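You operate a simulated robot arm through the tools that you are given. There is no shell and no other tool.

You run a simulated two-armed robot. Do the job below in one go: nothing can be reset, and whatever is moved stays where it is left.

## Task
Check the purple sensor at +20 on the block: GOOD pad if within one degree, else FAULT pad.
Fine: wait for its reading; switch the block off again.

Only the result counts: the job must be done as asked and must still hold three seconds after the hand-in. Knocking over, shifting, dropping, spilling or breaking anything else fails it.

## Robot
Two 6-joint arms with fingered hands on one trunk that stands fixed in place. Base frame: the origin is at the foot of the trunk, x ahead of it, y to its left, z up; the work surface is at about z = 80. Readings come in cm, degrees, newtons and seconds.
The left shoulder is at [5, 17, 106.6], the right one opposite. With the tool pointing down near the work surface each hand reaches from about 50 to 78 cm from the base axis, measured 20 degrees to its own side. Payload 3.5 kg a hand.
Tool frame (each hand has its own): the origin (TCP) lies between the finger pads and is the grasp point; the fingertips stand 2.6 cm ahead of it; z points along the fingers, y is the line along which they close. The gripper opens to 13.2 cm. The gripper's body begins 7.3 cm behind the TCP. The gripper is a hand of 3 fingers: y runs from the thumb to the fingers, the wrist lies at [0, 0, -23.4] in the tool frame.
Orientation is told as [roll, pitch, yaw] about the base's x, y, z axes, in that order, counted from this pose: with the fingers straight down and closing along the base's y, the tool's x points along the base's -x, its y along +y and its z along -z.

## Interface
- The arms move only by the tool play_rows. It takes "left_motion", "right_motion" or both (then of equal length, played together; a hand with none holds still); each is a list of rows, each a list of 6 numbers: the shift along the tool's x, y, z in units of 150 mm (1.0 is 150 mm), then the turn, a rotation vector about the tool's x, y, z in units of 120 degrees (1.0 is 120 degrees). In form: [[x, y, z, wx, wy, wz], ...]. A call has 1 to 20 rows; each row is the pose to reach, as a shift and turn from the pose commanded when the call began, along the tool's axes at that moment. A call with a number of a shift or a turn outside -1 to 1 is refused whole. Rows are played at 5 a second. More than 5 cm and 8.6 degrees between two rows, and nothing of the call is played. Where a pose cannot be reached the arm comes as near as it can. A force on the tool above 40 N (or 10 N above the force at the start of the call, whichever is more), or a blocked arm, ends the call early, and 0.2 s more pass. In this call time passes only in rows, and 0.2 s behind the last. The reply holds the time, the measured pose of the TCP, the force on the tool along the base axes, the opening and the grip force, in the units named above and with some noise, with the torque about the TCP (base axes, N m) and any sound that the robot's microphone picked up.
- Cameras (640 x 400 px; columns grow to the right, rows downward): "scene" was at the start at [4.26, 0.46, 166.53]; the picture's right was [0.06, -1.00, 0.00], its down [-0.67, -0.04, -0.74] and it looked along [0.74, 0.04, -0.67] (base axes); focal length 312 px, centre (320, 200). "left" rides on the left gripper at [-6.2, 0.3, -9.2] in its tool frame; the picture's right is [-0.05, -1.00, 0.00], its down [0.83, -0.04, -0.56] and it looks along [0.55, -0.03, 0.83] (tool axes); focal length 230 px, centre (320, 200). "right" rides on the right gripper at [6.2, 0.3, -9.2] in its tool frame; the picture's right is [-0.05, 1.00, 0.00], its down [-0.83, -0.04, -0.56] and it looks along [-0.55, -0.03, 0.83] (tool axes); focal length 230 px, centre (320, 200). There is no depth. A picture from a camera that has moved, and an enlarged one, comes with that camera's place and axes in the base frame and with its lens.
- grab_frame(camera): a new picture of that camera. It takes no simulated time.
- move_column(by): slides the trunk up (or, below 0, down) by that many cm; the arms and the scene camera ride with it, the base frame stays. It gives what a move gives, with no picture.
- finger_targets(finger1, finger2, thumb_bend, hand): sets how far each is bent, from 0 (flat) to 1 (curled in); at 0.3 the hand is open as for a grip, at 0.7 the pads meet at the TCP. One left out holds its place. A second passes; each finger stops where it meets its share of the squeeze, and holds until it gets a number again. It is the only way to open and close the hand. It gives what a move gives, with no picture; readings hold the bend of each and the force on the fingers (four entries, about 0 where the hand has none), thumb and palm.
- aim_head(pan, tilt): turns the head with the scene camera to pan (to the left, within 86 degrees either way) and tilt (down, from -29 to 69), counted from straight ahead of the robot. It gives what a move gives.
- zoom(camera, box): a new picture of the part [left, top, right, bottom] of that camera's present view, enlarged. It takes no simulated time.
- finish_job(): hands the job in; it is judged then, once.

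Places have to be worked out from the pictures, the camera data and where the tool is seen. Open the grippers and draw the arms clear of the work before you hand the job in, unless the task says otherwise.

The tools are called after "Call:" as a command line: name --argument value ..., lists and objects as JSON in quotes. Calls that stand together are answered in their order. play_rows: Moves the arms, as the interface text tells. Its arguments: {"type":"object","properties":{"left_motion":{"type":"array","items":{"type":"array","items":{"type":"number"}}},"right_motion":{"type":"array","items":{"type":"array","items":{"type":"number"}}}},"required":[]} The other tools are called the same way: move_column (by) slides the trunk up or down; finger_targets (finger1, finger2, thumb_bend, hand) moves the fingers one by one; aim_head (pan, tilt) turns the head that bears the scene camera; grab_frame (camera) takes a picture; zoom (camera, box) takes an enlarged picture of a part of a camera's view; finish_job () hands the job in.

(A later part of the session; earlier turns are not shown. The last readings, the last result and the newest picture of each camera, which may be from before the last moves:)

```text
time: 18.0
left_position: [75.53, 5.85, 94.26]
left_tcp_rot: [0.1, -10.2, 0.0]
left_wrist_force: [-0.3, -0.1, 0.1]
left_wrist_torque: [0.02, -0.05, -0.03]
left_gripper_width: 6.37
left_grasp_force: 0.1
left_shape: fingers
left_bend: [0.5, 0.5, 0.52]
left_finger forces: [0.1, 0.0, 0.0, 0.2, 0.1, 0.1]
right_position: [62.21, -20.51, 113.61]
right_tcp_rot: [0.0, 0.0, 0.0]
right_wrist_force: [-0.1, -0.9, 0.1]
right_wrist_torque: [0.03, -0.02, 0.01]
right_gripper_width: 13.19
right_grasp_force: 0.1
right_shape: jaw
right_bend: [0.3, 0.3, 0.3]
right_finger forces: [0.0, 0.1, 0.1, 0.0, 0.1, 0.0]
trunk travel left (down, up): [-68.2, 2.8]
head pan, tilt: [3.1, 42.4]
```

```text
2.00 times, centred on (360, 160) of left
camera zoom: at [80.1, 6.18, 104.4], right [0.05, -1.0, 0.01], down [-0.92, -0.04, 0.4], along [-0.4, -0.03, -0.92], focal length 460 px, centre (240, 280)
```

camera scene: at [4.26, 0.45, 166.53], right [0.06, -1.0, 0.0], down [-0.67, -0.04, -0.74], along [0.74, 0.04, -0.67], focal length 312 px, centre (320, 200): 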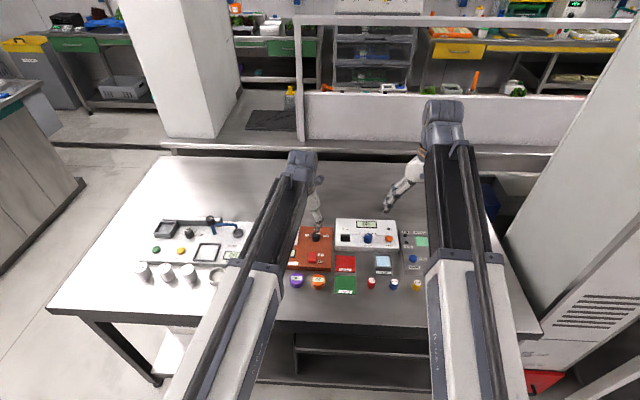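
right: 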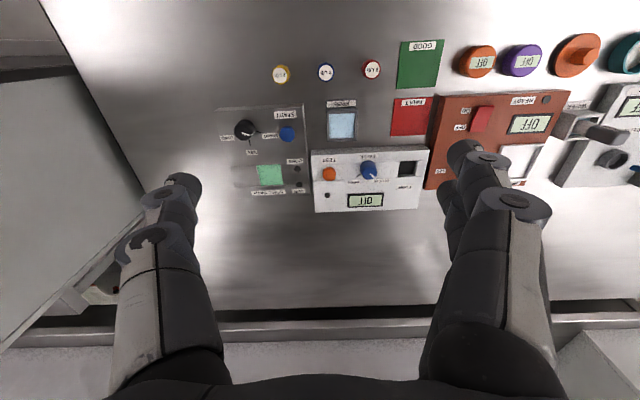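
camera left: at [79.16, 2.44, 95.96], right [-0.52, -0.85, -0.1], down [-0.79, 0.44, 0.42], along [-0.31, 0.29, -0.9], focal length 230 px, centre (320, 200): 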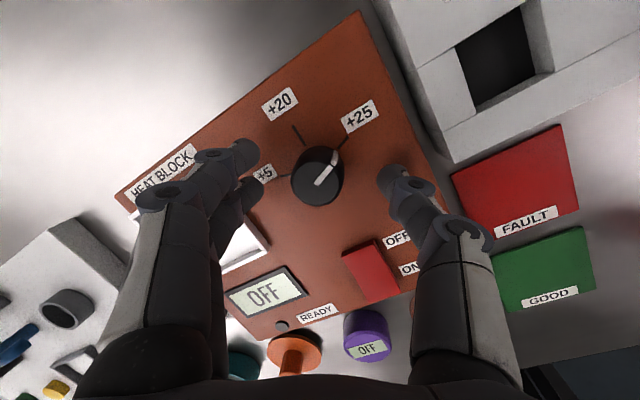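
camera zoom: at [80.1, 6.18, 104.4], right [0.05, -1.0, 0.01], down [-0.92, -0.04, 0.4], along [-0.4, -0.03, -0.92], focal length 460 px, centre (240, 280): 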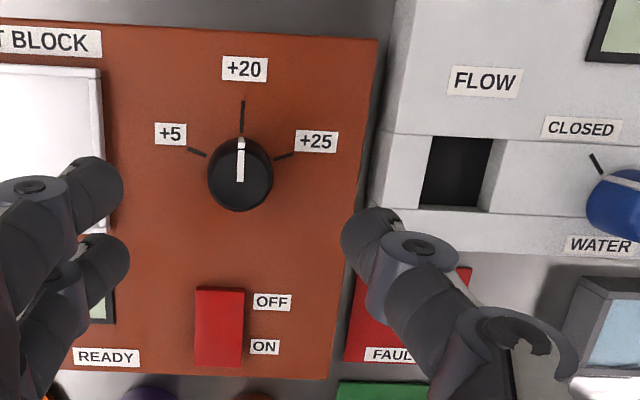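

The dial is confirmed at +20. Now I move the hand back toward the purple sensor at a safe height.

Call:
play_rows --left_motion '[[0.1, 0.037, -0.0176, 0, 0, 0], [0.2, 0.074, -0.0352, 0, 0, 0], [0.3, 0.11, -0.0529, 0, 0, 0], [0.4, 0.148, -0.0705, 0, 0, 0], [0.5, 0.185, -0.0881, 0, 0, 0], [0.6, 0.222, -0.1058, 0, 0, 0], [0.7, 0.26, -0.1234, 0, 0, 0], [0.8, 0.297, -0.141, 0, 0, 0], [0.8883, 0.33, -0.1566, 0, 0, 0], [0.8883, 0.33, -0.1566, 0, 0, 0]]'

Call:
grab_frame --camera "left"

Call:
grab_frame --camera "scene"

```text
time: 20.2
left_position: [62.17, 10.57, 94.47]
left_tcp_rot: [0.1, -10.3, 0.1]
left_wrist_force: [0.0, -0.3, 0.6]
left_wrist_torque: [-0.03, -0.05, -0.02]
left_gripper_width: 6.39
left_grasp_force: 0.0
left_shape: fingers
left_bend: [0.5, 0.5, 0.52]
left_finger forces: [0.1, 0.0, 0.0, 0.0, 0.0, 0.0]
right_position: [62.3, -20.44, 113.56]
right_tcp_rot: [0.0, -0.1, 0.1]
right_wrist_force: [-0.9, -0.5, -0.5]
right_wrist_torque: [0.03, 0.02, -0.02]
right_gripper_width: 13.19
right_grasp_force: 0.1
right_shape: jaw
right_bend: [0.3, 0.3, 0.3]
right_finger forces: [0.0, 0.0, 0.0, 0.0, 0.1, 0.0]
trunk travel left (down, up): [-68.2, 2.8]
head pan, tilt: [3.1, 42.4]
```

```text
taken
camera left: at [66.65, 10.95, 104.48], right [0.05, -1.0, 0.01], down [-0.92, -0.04, 0.4], along [-0.4, -0.03, -0.92], focal length 230 px, centre (320, 200)
```

left: 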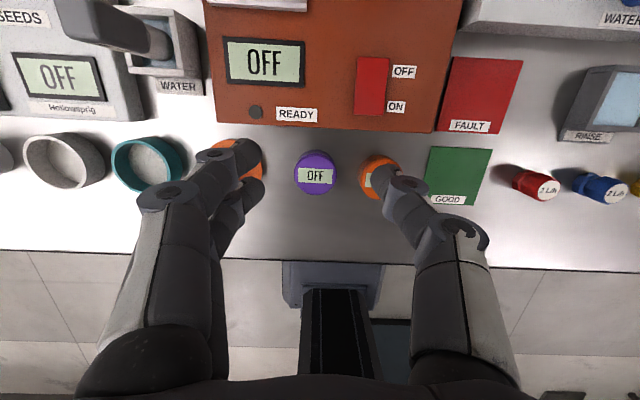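

```text
taken
camera scene: at [4.27, 0.45, 166.53], right [0.06, -1.0, 0.0], down [-0.67, -0.04, -0.74], along [0.74, 0.04, -0.67], focal length 312 px, centre (320, 200)
```

scene: 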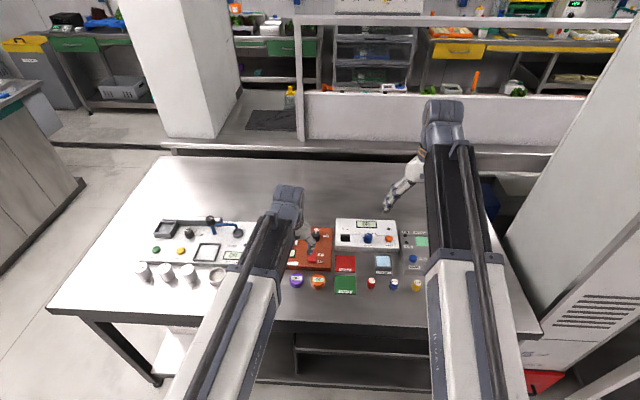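

Call:
zoom --camera "left" --box '[230, 110, 430, 230]'

Call:
zoom --camera "scene" --box '[280, 220, 340, 295]'

```text
3.20 times, centred on (330, 170) of left
camera zoom: at [66.65, 10.95, 104.48], right [0.05, -1.0, 0.01], down [-0.92, -0.04, 0.4], along [-0.4, -0.03, -0.92], focal length 736 px, centre (288, 296)
```

zoom: 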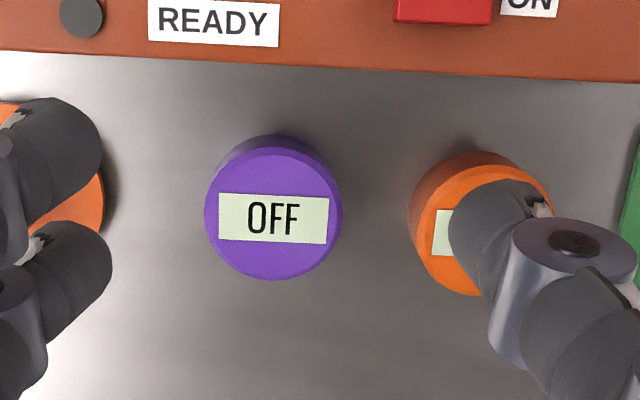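

```text
5.33 times, centred on (310, 258) of scene
camera zoom: at [4.27, 0.45, 166.53], right [0.06, -1.0, 0.0], down [-0.67, -0.04, -0.74], along [0.74, 0.04, -0.67], focal length 1667 px, centre (373, -107)
```

zoom: 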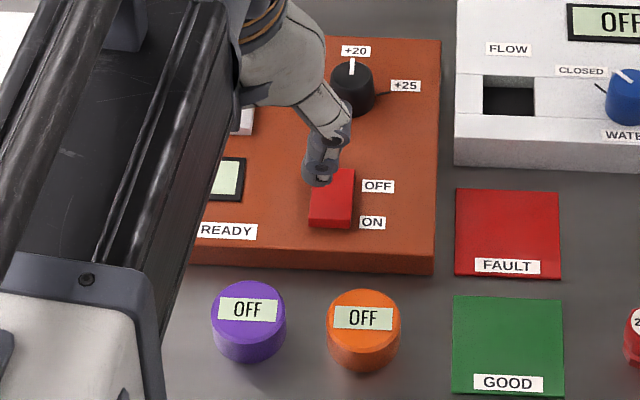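

The sensor resolves to (59.6, 10.9), Ø4.3 cm. The gap to the orange sensor is only ~2.5 cm, so I narrow the opening and lower to just above the purple sensor.

Call:
finger_targets --hand "left" --finger1 0.52 --finger2 0.52 --thumb_bend 0.535

Call:
play_rows --left_motion '[[0.065, 0.004, 0.096, 0, 0, 0], [0.13, 0.008, 0.192, 0, 0, 0], [0.195, 0.012, 0.288, 0, 0, 0], [0.2598, 0.0153, 0.3834, 0, 0, 0], [0.2598, 0.0153, 0.3834, 0, 0, 0]]'

Call:
zoom --camera "left" --box '[200, 90, 440, 240]'

Call:
zoom --camera "scene" --box '[270, 240, 350, 300]'

```text
time: 21.2
left_position: [62.27, 10.7, 94.46]
left_tcp_rot: [0.2, -10.2, 0.0]
left_wrist_force: [-1.0, 0.2, -1.0]
left_wrist_torque: [0.01, 0.0, -0.02]
left_gripper_width: 5.99
left_grasp_force: 0.0
left_shape: fingers
left_bend: [0.52, 0.52, 0.53]
left_finger forces: [0.1, 0.0, 0.1, 0.1, 0.0, 0.0]
right_position: [62.3, -20.35, 113.61]
right_tcp_rot: [0.1, 0.0, 0.0]
right_wrist_force: [0.4, -0.6, -0.5]
right_wrist_torque: [-0.02, 0.02, 0.0]
right_gripper_width: 13.21
right_grasp_force: 0.2
right_shape: jaw
right_bend: [0.3, 0.3, 0.3]
right_finger forces: [0.0, 0.0, 0.1, 0.0, 0.0, 0.0]
trunk travel left (down, up): [-68.2, 2.8]
head pan, tilt: [3.1, 42.4]
```

```text
time: 22.4
left_position: [59.23, 11.03, 87.87]
left_tcp_rot: [0.2, -10.4, -0.1]
left_wrist_force: [0.6, -0.1, -0.2]
left_wrist_torque: [0.01, 0.0, 0.0]
left_gripper_width: 6.03
left_grasp_force: 0.0
left_shape: fingers
left_bend: [0.52, 0.52, 0.53]
left_finger forces: [0.0, 0.1, 0.0, 0.0, 0.1, 0.0]
right_position: [62.35, -20.48, 113.52]
right_tcp_rot: [0.1, -0.1, 0.0]
right_wrist_force: [-0.6, -0.3, 0.7]
right_wrist_torque: [0.0, 0.02, -0.01]
right_gripper_width: 13.18
right_grasp_force: 0.0
right_shape: jaw
right_bend: [0.3, 0.3, 0.3]
right_finger forces: [0.0, 0.1, 0.1, 0.1, 0.0, 0.1]
trunk travel left (down, up): [-68.2, 2.8]
head pan, tilt: [3.1, 42.4]
```

```text
2.67 times, centred on (320, 165) of left
camera zoom: at [63.79, 11.33, 98.04], right [0.05, -1.0, 0.01], down [-0.92, -0.04, 0.4], along [-0.4, -0.03, -0.92], focal length 614 px, centre (320, 293)
```

zoom: 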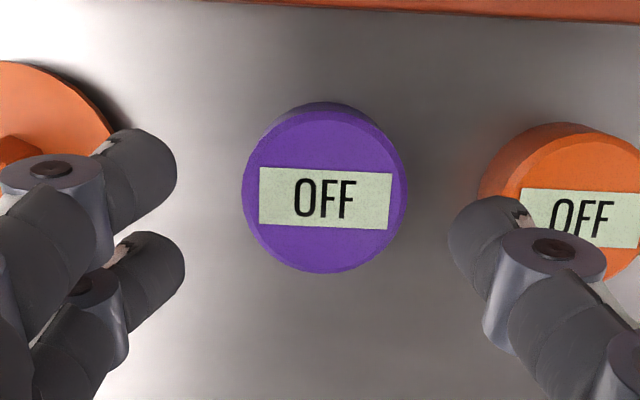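

```text
6.67 times, centred on (310, 270) of scene
camera zoom: at [4.26, 0.45, 166.53], right [0.06, -1.0, 0.0], down [-0.67, -0.04, -0.74], along [0.74, 0.04, -0.67], focal length 2083 px, centre (387, -267)
```

zoom: 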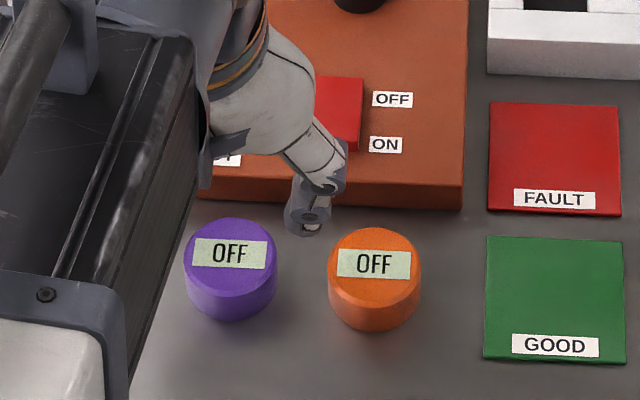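

The sensor is centred within ~0.15 cm. I descend the last 4 cm slowly, with the tips straddling the sensor.

Call:
play_rows --left_motion '[[0.008, -0.01, 0.05, 0, 0, 0], [0.016, -0.01, 0.1, 0, 0, 0], [0.024, -0.01, 0.155, 0, 0, 0], [0.032, -0.01, 0.2, 0, 0, 0], [0.038, -0.01, 0.24, 0, 0, 0], [0.0422, -0.01, 0.2701, 0, 0, 0], [0.0422, -0.01, 0.2701, 0, 0, 0]]'

Call:
zoom --camera "left" --box '[200, 90, 440, 240]'

Call:
zoom --camera "scene" --box '[270, 250, 340, 300]'

```text
time: 24.0
left_position: [59.41, 10.97, 83.73]
left_tcp_rot: [0.1, -10.3, 0.0]
left_wrist_force: [0.1, 0.9, -0.2]
left_wrist_torque: [0.01, 0.03, -0.01]
left_gripper_width: 6.0
left_grasp_force: 0.3
left_shape: fingers
left_bend: [0.52, 0.52, 0.53]
left_finger forces: [0.0, 0.0, 0.0, 0.0, 0.2, 0.2]
right_position: [62.27, -20.45, 113.63]
right_tcp_rot: [0.0, 0.0, -0.1]
right_wrist_force: [-0.8, -1.3, 0.6]
right_wrist_torque: [-0.01, 0.02, 0.01]
right_gripper_width: 13.18
right_grasp_force: 0.0
right_shape: jaw
right_bend: [0.3, 0.3, 0.3]
right_finger forces: [0.1, 0.0, 0.1, 0.0, 0.0, 0.1]
trunk travel left (down, up): [-68.2, 2.8]
head pan, tilt: [3.1, 42.4]
```

```text
2.67 times, centred on (320, 165) of left
camera zoom: at [63.93, 11.2, 93.89], right [0.05, -1.0, 0.01], down [-0.92, -0.04, 0.4], along [-0.4, -0.03, -0.92], focal length 614 px, centre (320, 293)
```

zoom: 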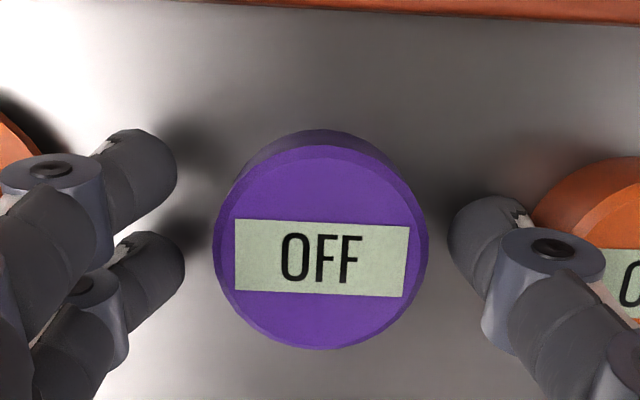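

```text
8.00 times, centred on (305, 275) of scene
camera zoom: at [4.26, 0.46, 166.53], right [0.06, -1.0, 0.0], down [-0.67, -0.04, -0.74], along [0.74, 0.04, -0.67], focal length 2500 px, centre (440, -400)
```

zoom: 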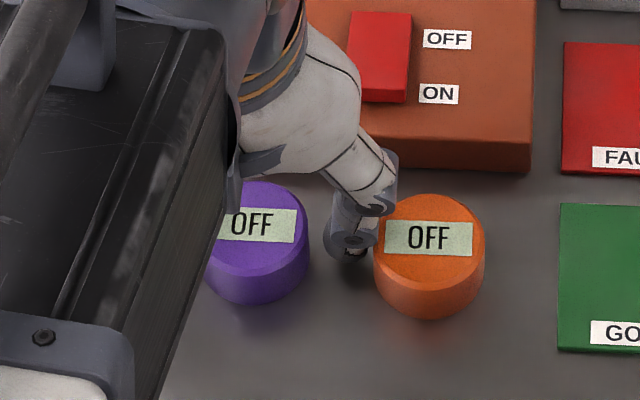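

The thumb sits cleanly between the two sensors with no contact. I close on the purple sensor.

Call:
finger_targets --hand "left" --finger1 0.6 --finger2 0.6 --thumb_bend 0.6

Call:
zoom --camera "left" --box '[200, 90, 440, 240]'

Call:
zoom --camera "scene" --box '[270, 250, 340, 300]'

```text
time: 25.0
left_position: [59.62, 11.0, 83.67]
left_tcp_rot: [0.1, -10.3, 0.0]
left_wrist_force: [0.1, 0.1, -0.7]
left_wrist_torque: [0.04, -0.01, 0.0]
left_gripper_width: 4.06
left_grasp_force: 2.8
left_shape: fingers
left_bend: [0.58, 0.58, 0.59]
left_finger forces: [1.0, 1.6, 0.0, 0.0, 2.3, 0.0]
right_position: [62.28, -20.38, 113.65]
right_tcp_rot: [0.0, 0.0, 0.0]
right_wrist_force: [-0.7, 0.5, 0.8]
right_wrist_torque: [0.02, -0.01, 0.0]
right_gripper_width: 13.21
right_grasp_force: 0.1
right_shape: jaw
right_bend: [0.3, 0.3, 0.3]
right_finger forces: [0.1, 0.0, 0.0, 0.0, 0.1, 0.0]
trunk travel left (down, up): [-68.2, 2.8]
head pan, tilt: [3.1, 42.4]
```

```text
2.67 times, centred on (320, 165) of left
camera zoom: at [63.93, 11.2, 93.89], right [0.05, -1.0, 0.01], down [-0.92, -0.04, 0.4], along [-0.4, -0.03, -0.92], focal length 614 px, centre (320, 293)
```

zoom: 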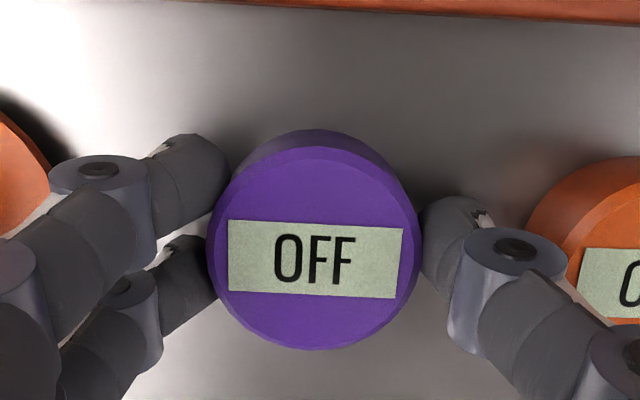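

```text
8.00 times, centred on (305, 275) of scene
camera zoom: at [4.27, 0.46, 166.53], right [0.06, -1.0, 0.0], down [-0.67, -0.04, -0.74], along [0.74, 0.04, -0.67], focal length 2500 px, centre (440, -400)
```

zoom: 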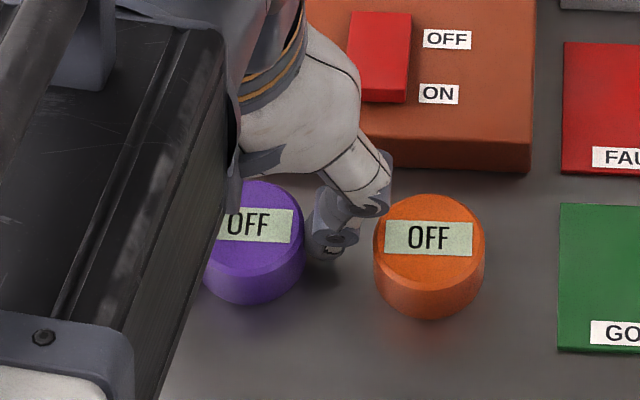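

All three digits hold the sensor lightly (2.8 N). I firm up the grip and then lift 1.5 cm straight up to check the hold.

Call:
finger_targets --hand "left" --finger1 0.64 --finger2 0.64 --thumb_bend 0.65

Call:
play_rows --left_motion '[[-0.0058, 0, -0.0328, 0, 0, 0], [-0.0116, 0, -0.0657, 0, 0, 0], [-0.0174, 0, -0.0985, 0, 0, 0], [-0.0174, 0, -0.0985, 0, 0, 0]]'

Call:
zoom --camera "left" --box '[200, 90, 440, 240]'

Call:
zoom --camera "scene" --box '[270, 250, 340, 300]'

```text
time: 26.0
left_position: [59.37, 10.78, 83.77]
left_tcp_rot: [0.1, -10.3, 0.0]
left_wrist_force: [0.3, -0.5, 1.0]
left_wrist_torque: [-0.02, -0.01, 0.0]
left_gripper_width: 3.85
left_grasp_force: 7.1
left_shape: fingers
left_bend: [0.59, 0.58, 0.61]
left_finger forces: [3.6, 4.4, 0.0, 0.0, 7.6, 0.0]
right_position: [62.29, -20.57, 113.66]
right_tcp_rot: [0.0, 0.0, 0.1]
right_wrist_force: [0.2, -0.9, -0.8]
right_wrist_torque: [0.01, 0.02, -0.01]
right_gripper_width: 13.17
right_grasp_force: 0.0
right_shape: jaw
right_bend: [0.3, 0.3, 0.3]
right_finger forces: [0.0, 0.0, 0.0, 0.1, 0.0, 0.0]
trunk travel left (down, up): [-68.2, 2.8]
head pan, tilt: [3.1, 42.4]
```

```text
time: 27.0
left_position: [59.44, 10.72, 85.32]
left_tcp_rot: [0.2, -10.4, 0.1]
left_wrist_force: [-0.3, 0.1, 0.9]
left_wrist_torque: [0.02, -0.02, 0.0]
left_gripper_width: 3.86
left_grasp_force: 8.5
left_shape: fingers
left_bend: [0.59, 0.58, 0.61]
left_finger forces: [3.5, 4.4, 0.0, 0.0, 7.7, 0.0]
right_position: [62.3, -20.5, 113.49]
right_tcp_rot: [0.0, 0.0, 0.0]
right_wrist_force: [-0.1, 0.0, -0.3]
right_wrist_torque: [-0.04, -0.01, 0.02]
right_gripper_width: 13.19
right_grasp_force: 0.0
right_shape: jaw
right_bend: [0.3, 0.3, 0.3]
right_finger forces: [0.0, 0.1, 0.0, 0.1, 0.0, 0.0]
trunk travel left (down, up): [-68.2, 2.8]
head pan, tilt: [3.1, 42.4]
```

```text
2.67 times, centred on (320, 165) of left
camera zoom: at [63.91, 11.08, 95.43], right [0.05, -1.0, 0.01], down [-0.92, -0.04, 0.4], along [-0.4, -0.03, -0.92], focal length 614 px, centre (320, 293)
```

zoom: 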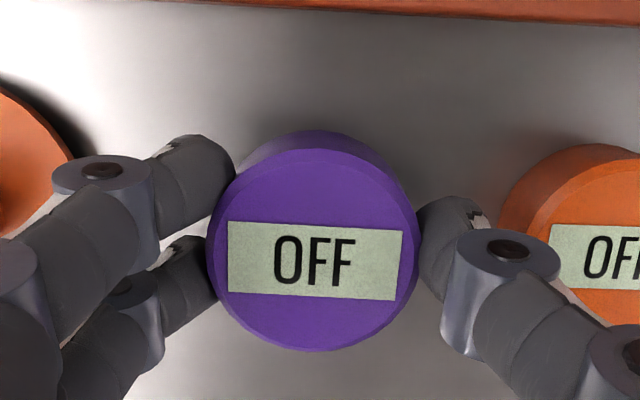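

```text
8.00 times, centred on (305, 275) of scene
camera zoom: at [4.27, 0.46, 166.53], right [0.06, -1.0, 0.0], down [-0.67, -0.04, -0.74], along [0.74, 0.04, -0.67], focal length 2500 px, centre (440, -400)
```

zoom: 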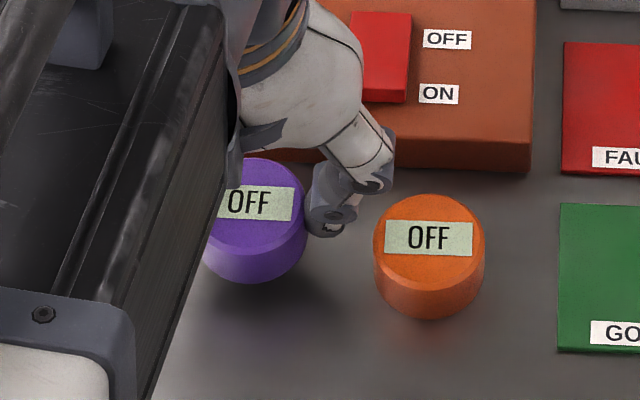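

The sensor is held firmly and level. I raise it 8 cm and carry it toward the heat block tray.

Call:
play_rows --left_motion '[[-0.0232, 0, -0.1313, 0, 0, 0], [-0.0463, 0, -0.2626, 0, 0, 0], [-0.0695, 0, -0.3939, 0, 0, 0], [-0.0926, 0, -0.5252, 0, 0, 0], [-0.19, 0.03, -0.508, 0, 0, 0], [-0.3, 0.064, -0.489, 0, 0, 0], [-0.41, 0.097, -0.469, 0, 0, 0], [-0.52, 0.13, -0.45, 0, 0, 0], [-0.6178, 0.16, -0.4326, 0, 0, 0], [-0.6178, 0.16, -0.4326, 0, 0, 0]]'

```text
time: 29.2
left_position: [67.17, 13.13, 93.41]
left_tcp_rot: [0.2, -10.2, -0.1]
left_wrist_force: [0.1, 0.4, -0.6]
left_wrist_torque: [0.0, -0.01, 0.02]
left_gripper_width: 3.89
left_grasp_force: 7.9
left_shape: fingers
left_bend: [0.59, 0.58, 0.61]
left_finger forces: [3.6, 4.4, 0.0, 0.1, 7.6, 0.0]
right_position: [62.17, -20.61, 113.48]
right_tcp_rot: [0.0, 0.0, 0.0]
right_wrist_force: [-0.1, -0.9, -0.8]
right_wrist_torque: [-0.02, 0.01, -0.01]
right_gripper_width: 13.19
right_grasp_force: 0.1
right_shape: jaw
right_bend: [0.3, 0.3, 0.3]
right_finger forces: [0.0, 0.1, 0.0, 0.1, 0.0, 0.0]
trunk travel left (down, up): [-68.2, 2.8]
head pan, tilt: [3.1, 42.4]
```

Grip is stable at ~8 N. I move on to hover above the tray centre.

Call:
play_rows --left_motion '[[-0.093, 0.0272, 0.0423, 0, 0, 0], [-0.186, 0.0544, 0.0847, 0, 0, 0], [-0.279, 0.0816, 0.127, 0, 0, 0], [-0.372, 0.109, 0.169, 0, 0, 0], [-0.465, 0.136, 0.212, 0, 0, 0], [-0.5577, 0.1633, 0.254, 0, 0, 0], [-0.5577, 0.1633, 0.254, 0, 0, 0]]'

Call:
grab_frame --camera "left"

Call:
grab_frame --camera "scene"

```text
time: 30.8
left_position: [76.12, 15.56, 91.25]
left_tcp_rot: [0.1, -10.3, 0.0]
left_wrist_force: [0.3, 0.4, -0.9]
left_wrist_torque: [-0.02, -0.02, 0.05]
left_gripper_width: 3.9
left_grasp_force: 8.0
left_shape: fingers
left_bend: [0.59, 0.58, 0.61]
left_finger forces: [3.6, 4.4, 0.1, 0.0, 7.5, 0.1]
right_position: [62.28, -20.52, 113.63]
right_tcp_rot: [0.0, 0.0, 0.0]
right_wrist_force: [-0.3, -0.4, -1.1]
right_wrist_torque: [-0.02, 0.01, 0.03]
right_gripper_width: 13.17
right_grasp_force: 0.0
right_shape: jaw
right_bend: [0.3, 0.3, 0.3]
right_finger forces: [0.0, 0.0, 0.0, 0.1, 0.0, 0.0]
trunk travel left (down, up): [-68.2, 2.8]
head pan, tilt: [3.1, 42.4]
```

```text
taken
camera left: at [80.55, 15.84, 101.4], right [0.05, -1.0, 0.01], down [-0.92, -0.04, 0.4], along [-0.4, -0.03, -0.92], focal length 230 px, centre (320, 200)
```

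left: 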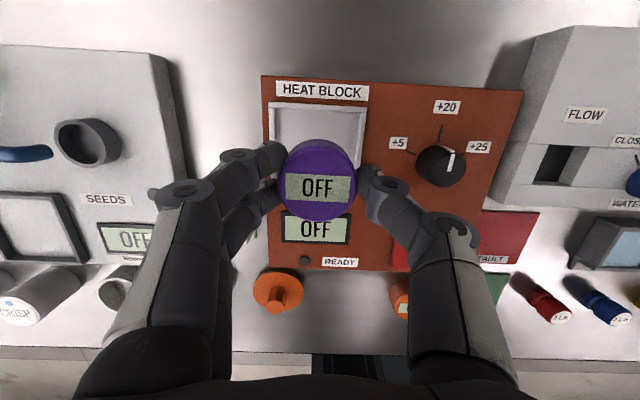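

```text
taken
camera scene: at [4.26, 0.46, 166.53], right [0.06, -1.0, 0.0], down [-0.67, -0.04, -0.74], along [0.74, 0.04, -0.67], focal length 312 px, centre (320, 200)
```

scene: 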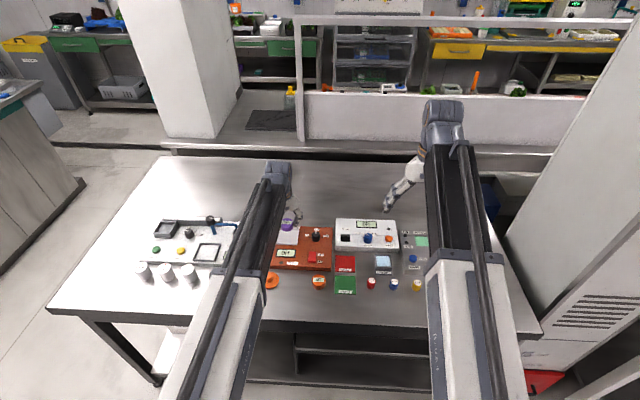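

The tray centre is confirmed at (76.5, 15.75). I lower to about 1 cm above the expected contact height.

Call:
play_rows --left_motion '[[0.0082, 0.0073, 0.062, 0, 0, 0], [0.0164, 0.0073, 0.124, 0, 0, 0], [0.0246, 0.0073, 0.186, 0, 0, 0], [0.0329, 0.0073, 0.2481, 0, 0, 0], [0.0329, 0.0073, 0.2481, 0, 0, 0]]'

Call:
grab_frame --camera "left"

Call:
zoom --camera "scene" --box '[260, 210, 330, 255]'

```text
time: 32.0
left_position: [76.42, 15.73, 87.27]
left_tcp_rot: [0.0, -10.2, 0.0]
left_wrist_force: [-0.2, 0.5, -1.0]
left_wrist_torque: [-0.02, 0.01, -0.02]
left_gripper_width: 3.87
left_grasp_force: 8.0
left_shape: fingers
left_bend: [0.59, 0.58, 0.61]
left_finger forces: [3.6, 4.4, 0.0, 0.0, 7.5, 0.0]
right_position: [62.32, -20.52, 113.71]
right_tcp_rot: [0.0, 0.0, 0.0]
right_wrist_force: [-0.2, -0.4, 0.5]
right_wrist_torque: [-0.04, 0.01, 0.04]
right_gripper_width: 13.22
right_grasp_force: 0.0
right_shape: jaw
right_bend: [0.3, 0.3, 0.3]
right_finger forces: [0.0, 0.0, 0.2, 0.0, 0.1, 0.0]
trunk travel left (down, up): [-68.2, 2.8]
head pan, tilt: [3.1, 42.4]
```

```text
taken
camera left: at [80.86, 16.03, 97.37], right [0.05, -1.0, 0.01], down [-0.92, -0.04, 0.4], along [-0.4, -0.03, -0.92], focal length 230 px, centre (320, 200)
```

left: 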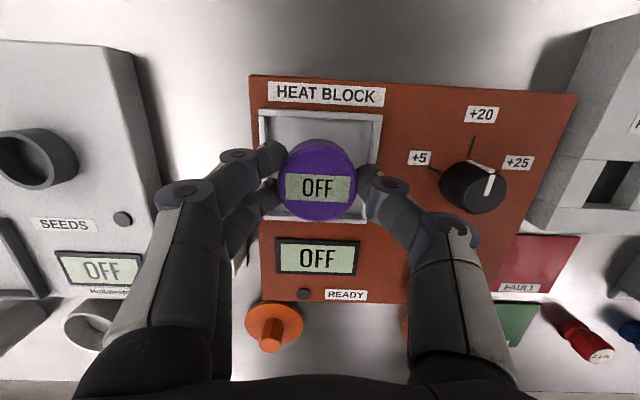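

```text
8.89 times, centred on (295, 232) of scene
camera zoom: at [4.27, 0.46, 166.53], right [0.06, -1.0, 0.0], down [-0.67, -0.04, -0.74], along [0.74, 0.04, -0.67], focal length 2778 px, centre (542, -89)
```

zoom: 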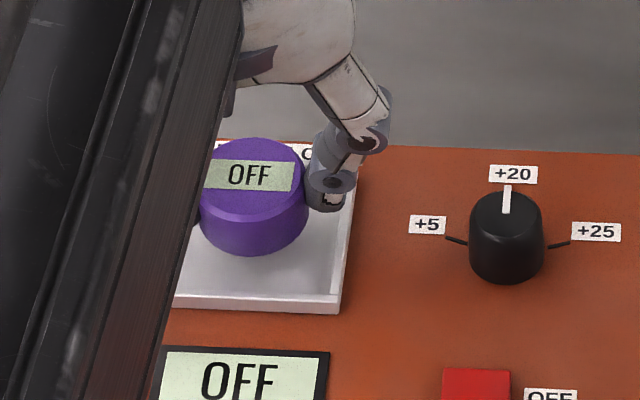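

The sensor hovers just over the tray, centred. I lower in small steps, watching the vertical force.

Call:
play_rows --left_motion '[[0.0023, 0, 0.0131, 0, 0, 0], [0.0046, 0, 0.0263, 0, 0, 0], [0.0046, 0, 0.0263, 0, 0, 0]]'

Call:
zoom --camera "scene" --box '[260, 210, 330, 255]'

```text
time: 32.8
left_position: [76.4, 15.8, 86.8]
left_tcp_rot: [0.2, -10.4, 0.0]
left_wrist_force: [0.1, 0.1, 0.2]
left_wrist_torque: [0.0, -0.05, 0.02]
left_gripper_width: 3.89
left_grasp_force: 7.3
left_shape: fingers
left_bend: [0.59, 0.58, 0.61]
left_finger forces: [3.6, 4.4, 0.0, 0.0, 7.6, 0.0]
right_position: [62.34, -20.46, 113.6]
right_tcp_rot: [0.0, 0.0, 0.1]
right_wrist_force: [0.6, 0.4, -0.9]
right_wrist_torque: [0.03, 0.01, 0.0]
right_gripper_width: 13.2
right_grasp_force: 0.2
right_shape: jaw
right_bend: [0.3, 0.3, 0.3]
right_finger forces: [0.0, 0.1, 0.1, 0.0, 0.0, 0.1]
trunk travel left (down, up): [-68.2, 2.8]
head pan, tilt: [3.1, 42.4]
```

```text
8.89 times, centred on (295, 232) of scene
camera zoom: at [4.27, 0.46, 166.53], right [0.06, -1.0, 0.0], down [-0.67, -0.04, -0.74], along [0.74, 0.04, -0.67], focal length 2778 px, centre (542, -89)
```

zoom: 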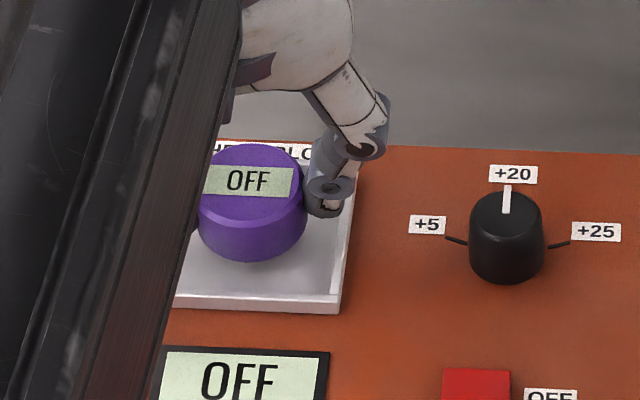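

No contact yet at TCP z≈86.8. I keep lowering in small steps.

Call:
play_rows --left_motion '[[0.0012, 0, 0.0066, 0, 0, 0], [0.0023, 0, 0.0131, 0, 0, 0], [0.0035, 0, 0.0197, 0, 0, 0], [0.0035, 0, 0.0197, 0, 0, 0]]'

Call:
zoom --camera "scene" --box '[260, 210, 330, 255]'

```text
time: 33.8
left_position: [76.53, 15.78, 86.63]
left_tcp_rot: [0.2, -10.4, -0.1]
left_wrist_force: [0.5, 0.6, 0.0]
left_wrist_torque: [0.04, -0.02, 0.0]
left_gripper_width: 3.88
left_grasp_force: 7.7
left_shape: fingers
left_bend: [0.59, 0.58, 0.61]
left_finger forces: [3.6, 4.4, 0.0, 0.1, 7.6, 0.0]
right_position: [62.24, -20.57, 113.58]
right_tcp_rot: [0.0, 0.0, 0.0]
right_wrist_force: [-0.1, 0.6, -0.7]
right_wrist_torque: [0.02, 0.03, 0.0]
right_gripper_width: 13.2
right_grasp_force: 0.0
right_shape: jaw
right_bend: [0.3, 0.3, 0.3]
right_finger forces: [0.1, 0.1, 0.0, 0.0, 0.1, 0.0]
trunk travel left (down, up): [-68.2, 2.8]
head pan, tilt: [3.1, 42.4]
```

```text
8.89 times, centred on (295, 232) of scene
camera zoom: at [4.27, 0.46, 166.53], right [0.06, -1.0, 0.0], down [-0.67, -0.04, -0.74], along [0.74, 0.04, -0.67], focal length 2778 px, centre (542, -89)
```

zoom: 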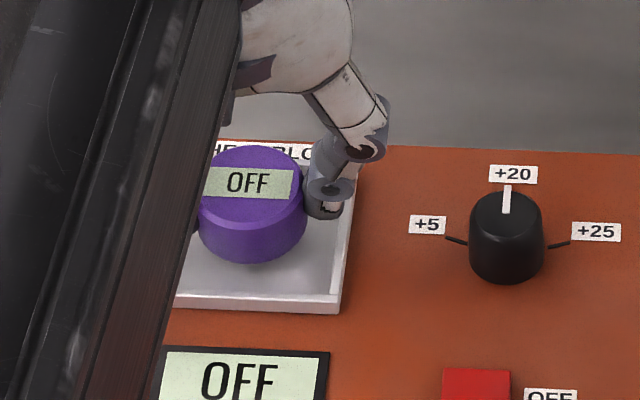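

The sensor bottom is near z≈83.0 while the tray floor looks to be ~82.7. I continue another ~0.4 cm in 1 mm steps.

Call:
play_rows --left_motion '[[0.0012, 0, 0.0066, 0, 0, 0], [0.0023, 0, 0.0131, 0, 0, 0], [0.0035, 0, 0.0197, 0, 0, 0], [0.0046, 0, 0.0263, 0, 0, 0], [0.0046, 0, 0.0263, 0, 0, 0]]'

Call:
zoom --camera "scene" --box '[260, 210, 330, 255]'

Call:
zoom --camera "left" --box '[200, 90, 440, 240]'

```text
time: 35.0
left_position: [76.54, 15.9, 86.3]
left_tcp_rot: [0.1, -10.4, 0.0]
left_wrist_force: [0.4, 0.4, -0.9]
left_wrist_torque: [-0.02, 0.01, 0.01]
left_gripper_width: 3.86
left_grasp_force: 7.6
left_shape: fingers
left_bend: [0.59, 0.58, 0.61]
left_finger forces: [3.7, 4.4, 0.0, 0.0, 7.7, 0.0]
right_position: [62.36, -20.56, 113.66]
right_tcp_rot: [0.1, 0.1, 0.0]
right_wrist_force: [-0.2, 0.2, 0.8]
right_wrist_torque: [0.03, -0.02, -0.02]
right_gripper_width: 13.23
right_grasp_force: 0.1
right_shape: jaw
right_bend: [0.3, 0.3, 0.3]
right_finger forces: [0.0, 0.0, 0.0, 0.1, 0.0, 0.0]
trunk travel left (down, up): [-68.2, 2.8]
head pan, tilt: [3.1, 42.4]
```

```text
8.89 times, centred on (295, 232) of scene
camera zoom: at [4.27, 0.46, 166.53], right [0.06, -1.0, 0.0], down [-0.67, -0.04, -0.74], along [0.74, 0.04, -0.67], focal length 2778 px, centre (542, -89)
```

zoom: 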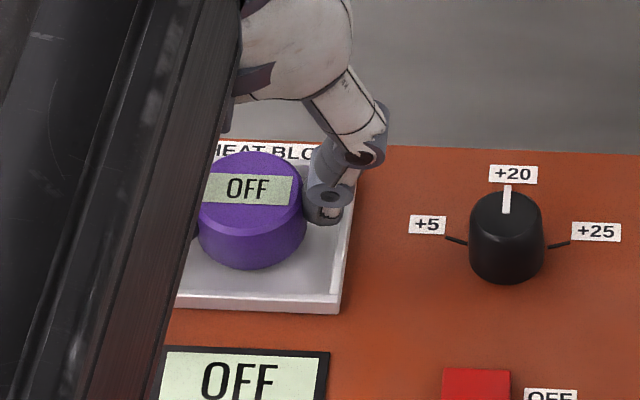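

```text
2.67 times, centred on (320, 165) of left
camera zoom: at [81.01, 16.19, 96.39], right [0.05, -1.0, 0.01], down [-0.92, -0.04, 0.4], along [-0.4, -0.03, -0.92], focal length 614 px, centre (320, 293)
```

zoom: 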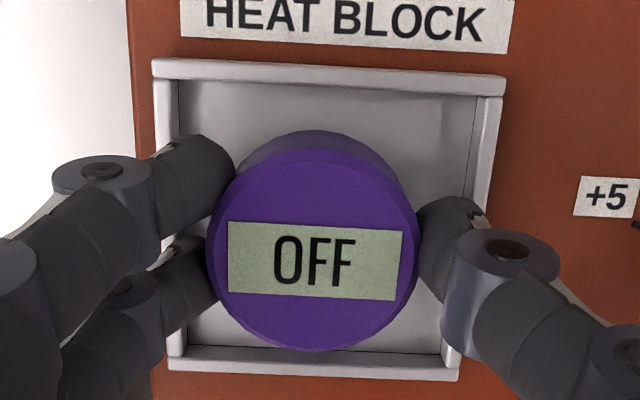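

Still no contact (z≈86.3), and the sensor sits within the tray outline. I continue by up to 0.4 cm more in 1 mm steps.

Call:
play_rows --left_motion '[[0.0012, 0, 0.0066, 0, 0, 0], [0.0023, 0, 0.0131, 0, 0, 0], [0.0035, 0, 0.0197, 0, 0, 0], [0.0035, 0, 0.0197, 0, 0, 0]]'

Call:
zoom --camera "scene" --box '[260, 210, 330, 255]'

```text
time: 36.0
left_position: [76.53, 15.86, 85.88]
left_tcp_rot: [0.1, -10.4, -0.1]
left_wrist_force: [0.7, -1.0, 3.6]
left_wrist_torque: [0.07, 0.02, -0.03]
left_gripper_width: 3.9
left_grasp_force: 11.1
left_shape: fingers
left_bend: [0.59, 0.59, 0.61]
left_finger forces: [3.4, 9.0, 0.0, 0.0, 9.4, 0.1]
right_position: [62.34, -20.56, 113.61]
right_tcp_rot: [0.0, 0.0, 0.1]
right_wrist_force: [0.5, 0.0, 0.4]
right_wrist_torque: [-0.02, 0.02, 0.02]
right_gripper_width: 13.18
right_grasp_force: 0.1
right_shape: jaw
right_bend: [0.3, 0.3, 0.3]
right_finger forces: [0.0, 0.0, 0.0, 0.1, 0.0, 0.0]
trunk travel left (down, up): [-68.2, 2.8]
head pan, tilt: [3.1, 42.4]
```

```text
8.89 times, centred on (295, 232) of scene
camera zoom: at [4.23, 0.43, 166.53], right [0.06, -1.0, 0.0], down [-0.67, -0.04, -0.74], along [0.74, 0.04, -0.67], focal length 2778 px, centre (542, -89)
```

zoom: 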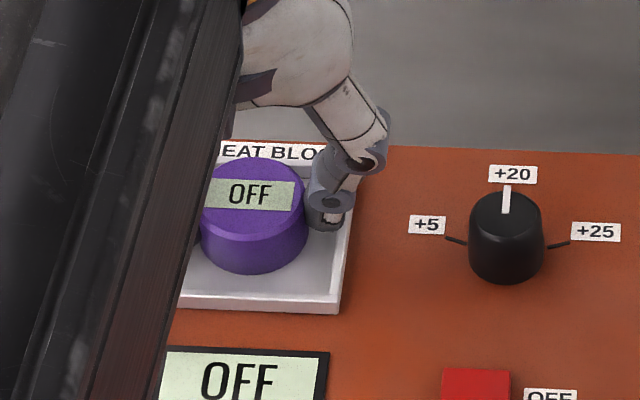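

Contact now: 3.6 N upward, with finger 2 at 9 N. I look closely to see whether the sensor or a finger is touching.

Call:
zoom --camera "left" --box '[220, 100, 420, 240]'

Call:
zoom --camera "scene" --box '[275, 222, 310, 246]'

```text
2.86 times, centred on (320, 170) of left
camera zoom: at [81.01, 16.16, 96.06], right [0.05, -1.0, 0.01], down [-0.92, -0.04, 0.4], along [-0.4, -0.03, -0.92], focal length 657 px, centre (320, 286)
```

zoom: 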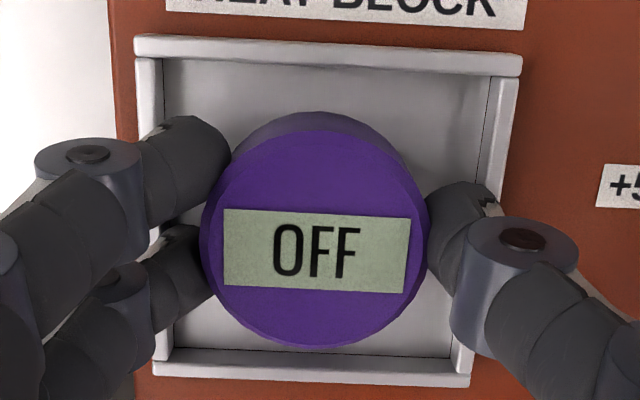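

```text
16.00 times, centred on (292, 234) of scene
camera zoom: at [4.23, 0.43, 166.53], right [0.06, -1.0, 0.0], down [-0.67, -0.04, -0.74], along [0.74, 0.04, -0.67], focal length 5000 px, centre (760, -344)
```

zoom: 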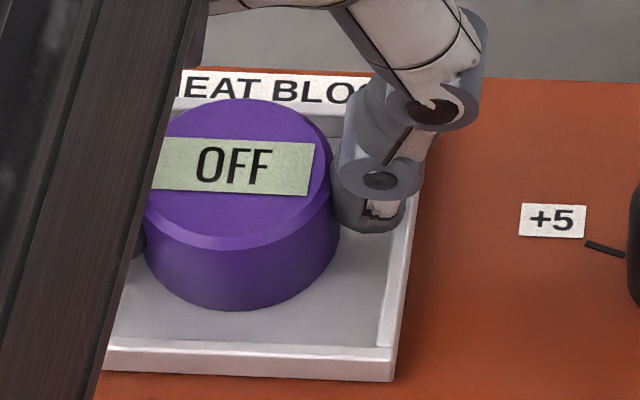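

The thumb is inside the right rim, but the fingers on the left are probably resting on the left rim since the hand sits ~0.2 cm too far left. I lift slightly, shift 0.2 cm right and try again.

Call:
play_rows --left_motion '[[-0.0017, 0, -0.0098, 0, 0, 0], [-0.0017, -0.0133, -0.0098, 0, 0, 0], [-0.0017, -0.0133, -0.0098, 0, 0, 0]]'

Call:
play_rows --left_motion '[[0.0012, 0, 0.0066, 0, 0, 0], [0.0023, 0, 0.0131, 0, 0, 0], [0.0035, 0, 0.0197, 0, 0, 0], [0.0035, 0, 0.0197, 0, 0, 0]]'

Call:
zoom --camera "left" --box '[220, 100, 420, 240]'

Call:
zoom --camera "scene" --box '[275, 222, 310, 246]'

```text
time: 36.8
left_position: [76.55, 15.87, 86.08]
left_tcp_rot: [0.1, -10.3, -0.1]
left_wrist_force: [0.4, 0.8, -0.3]
left_wrist_torque: [0.02, 0.02, -0.02]
left_gripper_width: 3.83
left_grasp_force: 8.5
left_shape: fingers
left_bend: [0.59, 0.59, 0.61]
left_finger forces: [4.0, 4.9, 0.0, 0.0, 9.4, 0.0]
right_position: [62.3, -20.57, 113.54]
right_tcp_rot: [0.0, 0.1, 0.0]
right_wrist_force: [0.1, -0.5, 0.0]
right_wrist_torque: [-0.03, 0.01, -0.01]
right_gripper_width: 13.18
right_grasp_force: 0.1
right_shape: jaw
right_bend: [0.3, 0.3, 0.3]
right_finger forces: [0.0, 0.0, 0.0, 0.0, 0.1, 0.1]
trunk travel left (down, up): [-68.2, 2.8]
head pan, tilt: [3.1, 42.4]
```

```text
time: 37.8
left_position: [76.4, 15.68, 85.92]
left_tcp_rot: [0.1, -10.2, 0.0]
left_wrist_force: [-0.8, 2.1, 5.8]
left_wrist_torque: [-0.02, 0.03, -0.03]
left_gripper_width: 3.83
left_grasp_force: 13.2
left_shape: fingers
left_bend: [0.59, 0.58, 0.62]
left_finger forces: [4.7, 6.9, 0.0, 0.0, 14.9, 0.0]
right_position: [62.23, -20.47, 113.71]
right_tcp_rot: [-0.1, 0.0, 0.0]
right_wrist_force: [-0.8, -0.6, -0.1]
right_wrist_torque: [-0.04, 0.05, 0.03]
right_gripper_width: 13.18
right_grasp_force: 0.0
right_shape: jaw
right_bend: [0.3, 0.3, 0.3]
right_finger forces: [0.0, 0.0, 0.1, 0.0, 0.0, 0.0]
trunk travel left (down, up): [-68.2, 2.8]
head pan, tilt: [3.1, 42.4]
```

```text
2.86 times, centred on (320, 170) of left
camera zoom: at [80.98, 16.04, 96.04], right [0.05, -1.0, 0.01], down [-0.92, -0.04, 0.4], along [-0.4, -0.03, -0.92], focal length 657 px, centre (320, 286)
```

zoom: 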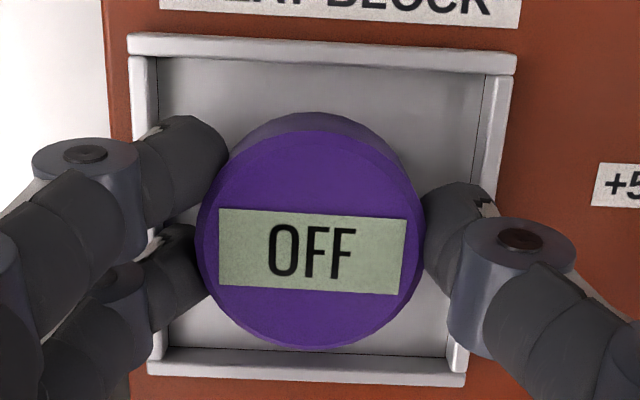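

```text
16.00 times, centred on (292, 234) of scene
camera zoom: at [4.2, 0.48, 166.53], right [0.06, -1.0, 0.0], down [-0.67, -0.04, -0.74], along [0.74, 0.04, -0.67], focal length 5000 px, centre (760, -344)
```

zoom: 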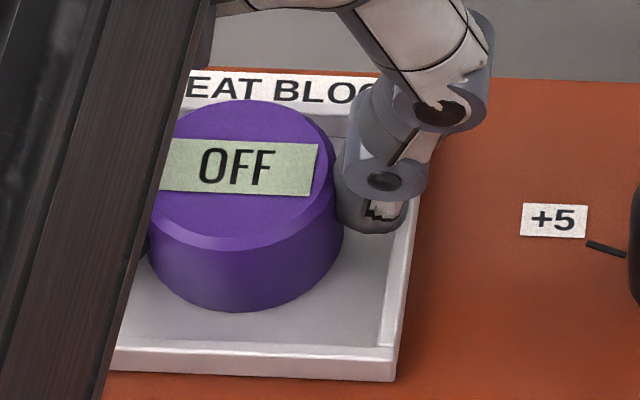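

Same contact height with balanced forces, so the sensor is essentially on the tray floor. I release by opening only slightly to avoid pushing against the rim.

Call:
finger_targets --hand "left" --finger1 0.565 --finger2 0.565 --thumb_bend 0.575

Call:
zoom --camera "left" --box '[220, 100, 420, 240]'

Call:
zoom --camera "scene" --box '[275, 222, 310, 246]'

```text
time: 38.8
left_position: [76.51, 15.74, 85.97]
left_tcp_rot: [0.1, -10.4, 0.1]
left_wrist_force: [0.1, 0.8, 12.4]
left_wrist_torque: [-0.09, 0.0, -0.02]
left_gripper_width: 4.26
left_grasp_force: 11.5
left_shape: fingers
left_bend: [0.56, 0.58, 0.59]
left_finger forces: [0.1, 10.7, 0.1, 0.1, 13.0, 0.0]
right_position: [62.24, -20.55, 113.55]
right_tcp_rot: [0.1, -0.1, 0.0]
right_wrist_force: [-0.3, -0.5, 0.8]
right_wrist_torque: [0.0, -0.02, -0.02]
right_gripper_width: 13.18
right_grasp_force: 0.1
right_shape: jaw
right_bend: [0.3, 0.3, 0.3]
right_finger forces: [0.0, 0.1, 0.0, 0.1, 0.0, 0.0]
trunk travel left (down, up): [-68.2, 2.8]
head pan, tilt: [3.1, 42.4]
```

```text
2.86 times, centred on (320, 170) of left
camera zoom: at [80.96, 15.99, 96.1], right [0.05, -1.0, 0.01], down [-0.92, -0.04, 0.4], along [-0.4, -0.03, -0.92], focal length 657 px, centre (320, 286)
```

zoom: 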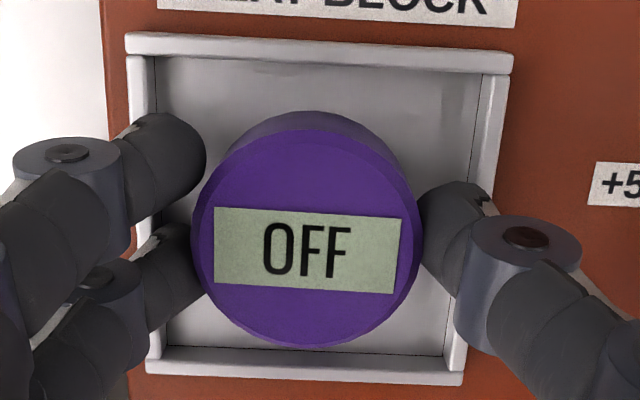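

```text
16.00 times, centred on (292, 234) of scene
camera zoom: at [4.14, 0.43, 166.54], right [0.06, -1.0, 0.0], down [-0.67, -0.04, -0.74], along [0.74, 0.04, -0.67], focal length 5000 px, centre (760, -344)
```

zoom: 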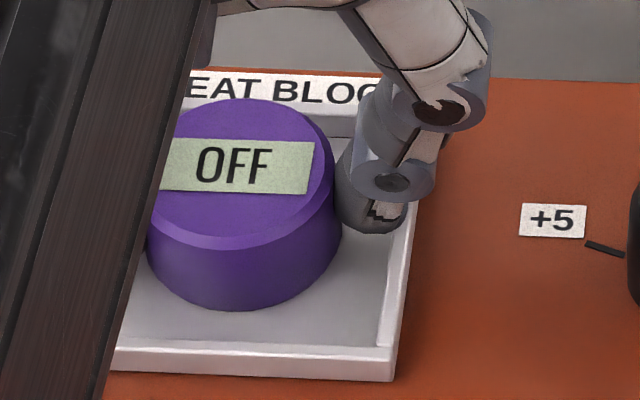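

Finger 1 is free, while finger 2 and the thumb press down (12 N vertical) — their tips touch the tray. I raise 0.4 cm to take that load off and see if the sensor stays.

Call:
play_rows --left_motion '[[-0.0023, 0, -0.0131, 0, 0, 0], [-0.0046, 0, -0.0263, 0, 0, 0], [-0.0046, 0, -0.0263, 0, 0, 0]]'

Call:
zoom --camera "left" --box '[220, 100, 420, 240]'

Call:
zoom --camera "scene" --box '[275, 222, 310, 246]'

```text
time: 39.6
left_position: [76.59, 15.59, 86.19]
left_tcp_rot: [0.1, -10.2, 0.0]
left_wrist_force: [-0.3, 2.5, 1.6]
left_wrist_torque: [0.06, 0.03, 0.02]
left_gripper_width: 4.28
left_grasp_force: 2.7
left_shape: fingers
left_bend: [0.56, 0.56, 0.58]
left_finger forces: [0.0, 2.0, 0.1, 0.0, 3.6, 0.1]
right_position: [62.2, -20.45, 113.64]
right_tcp_rot: [0.0, 0.0, 0.0]
right_wrist_force: [-0.3, 0.2, -0.1]
right_wrist_torque: [0.01, 0.01, -0.04]
right_gripper_width: 13.2
right_grasp_force: 0.0
right_shape: jaw
right_bend: [0.3, 0.3, 0.3]
right_finger forces: [0.1, 0.0, 0.0, 0.0, 0.0, 0.0]
trunk travel left (down, up): [-68.2, 2.8]
head pan, tilt: [3.1, 42.4]
```

```text
2.86 times, centred on (320, 170) of left
camera zoom: at [80.98, 15.94, 96.26], right [0.05, -1.0, 0.01], down [-0.92, -0.04, 0.4], along [-0.4, -0.03, -0.92], focal length 657 px, centre (320, 286)
```

zoom: 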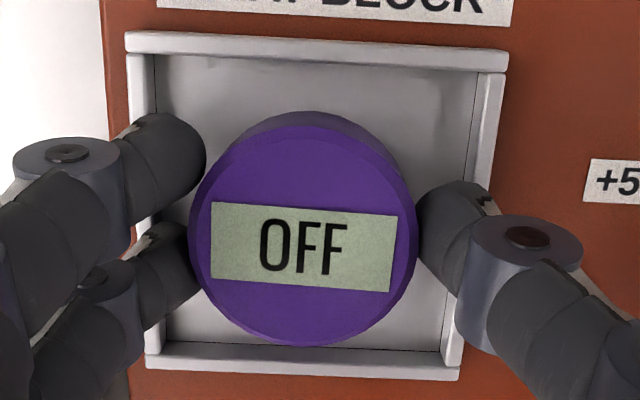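

```text
16.00 times, centred on (292, 234) of scene
camera zoom: at [4.25, 0.48, 166.52], right [0.06, -1.0, 0.0], down [-0.67, -0.04, -0.74], along [0.74, 0.04, -0.67], focal length 5000 px, centre (760, -344)
```

zoom: 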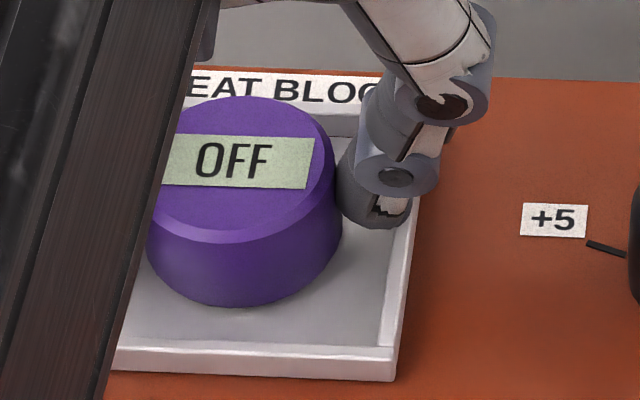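

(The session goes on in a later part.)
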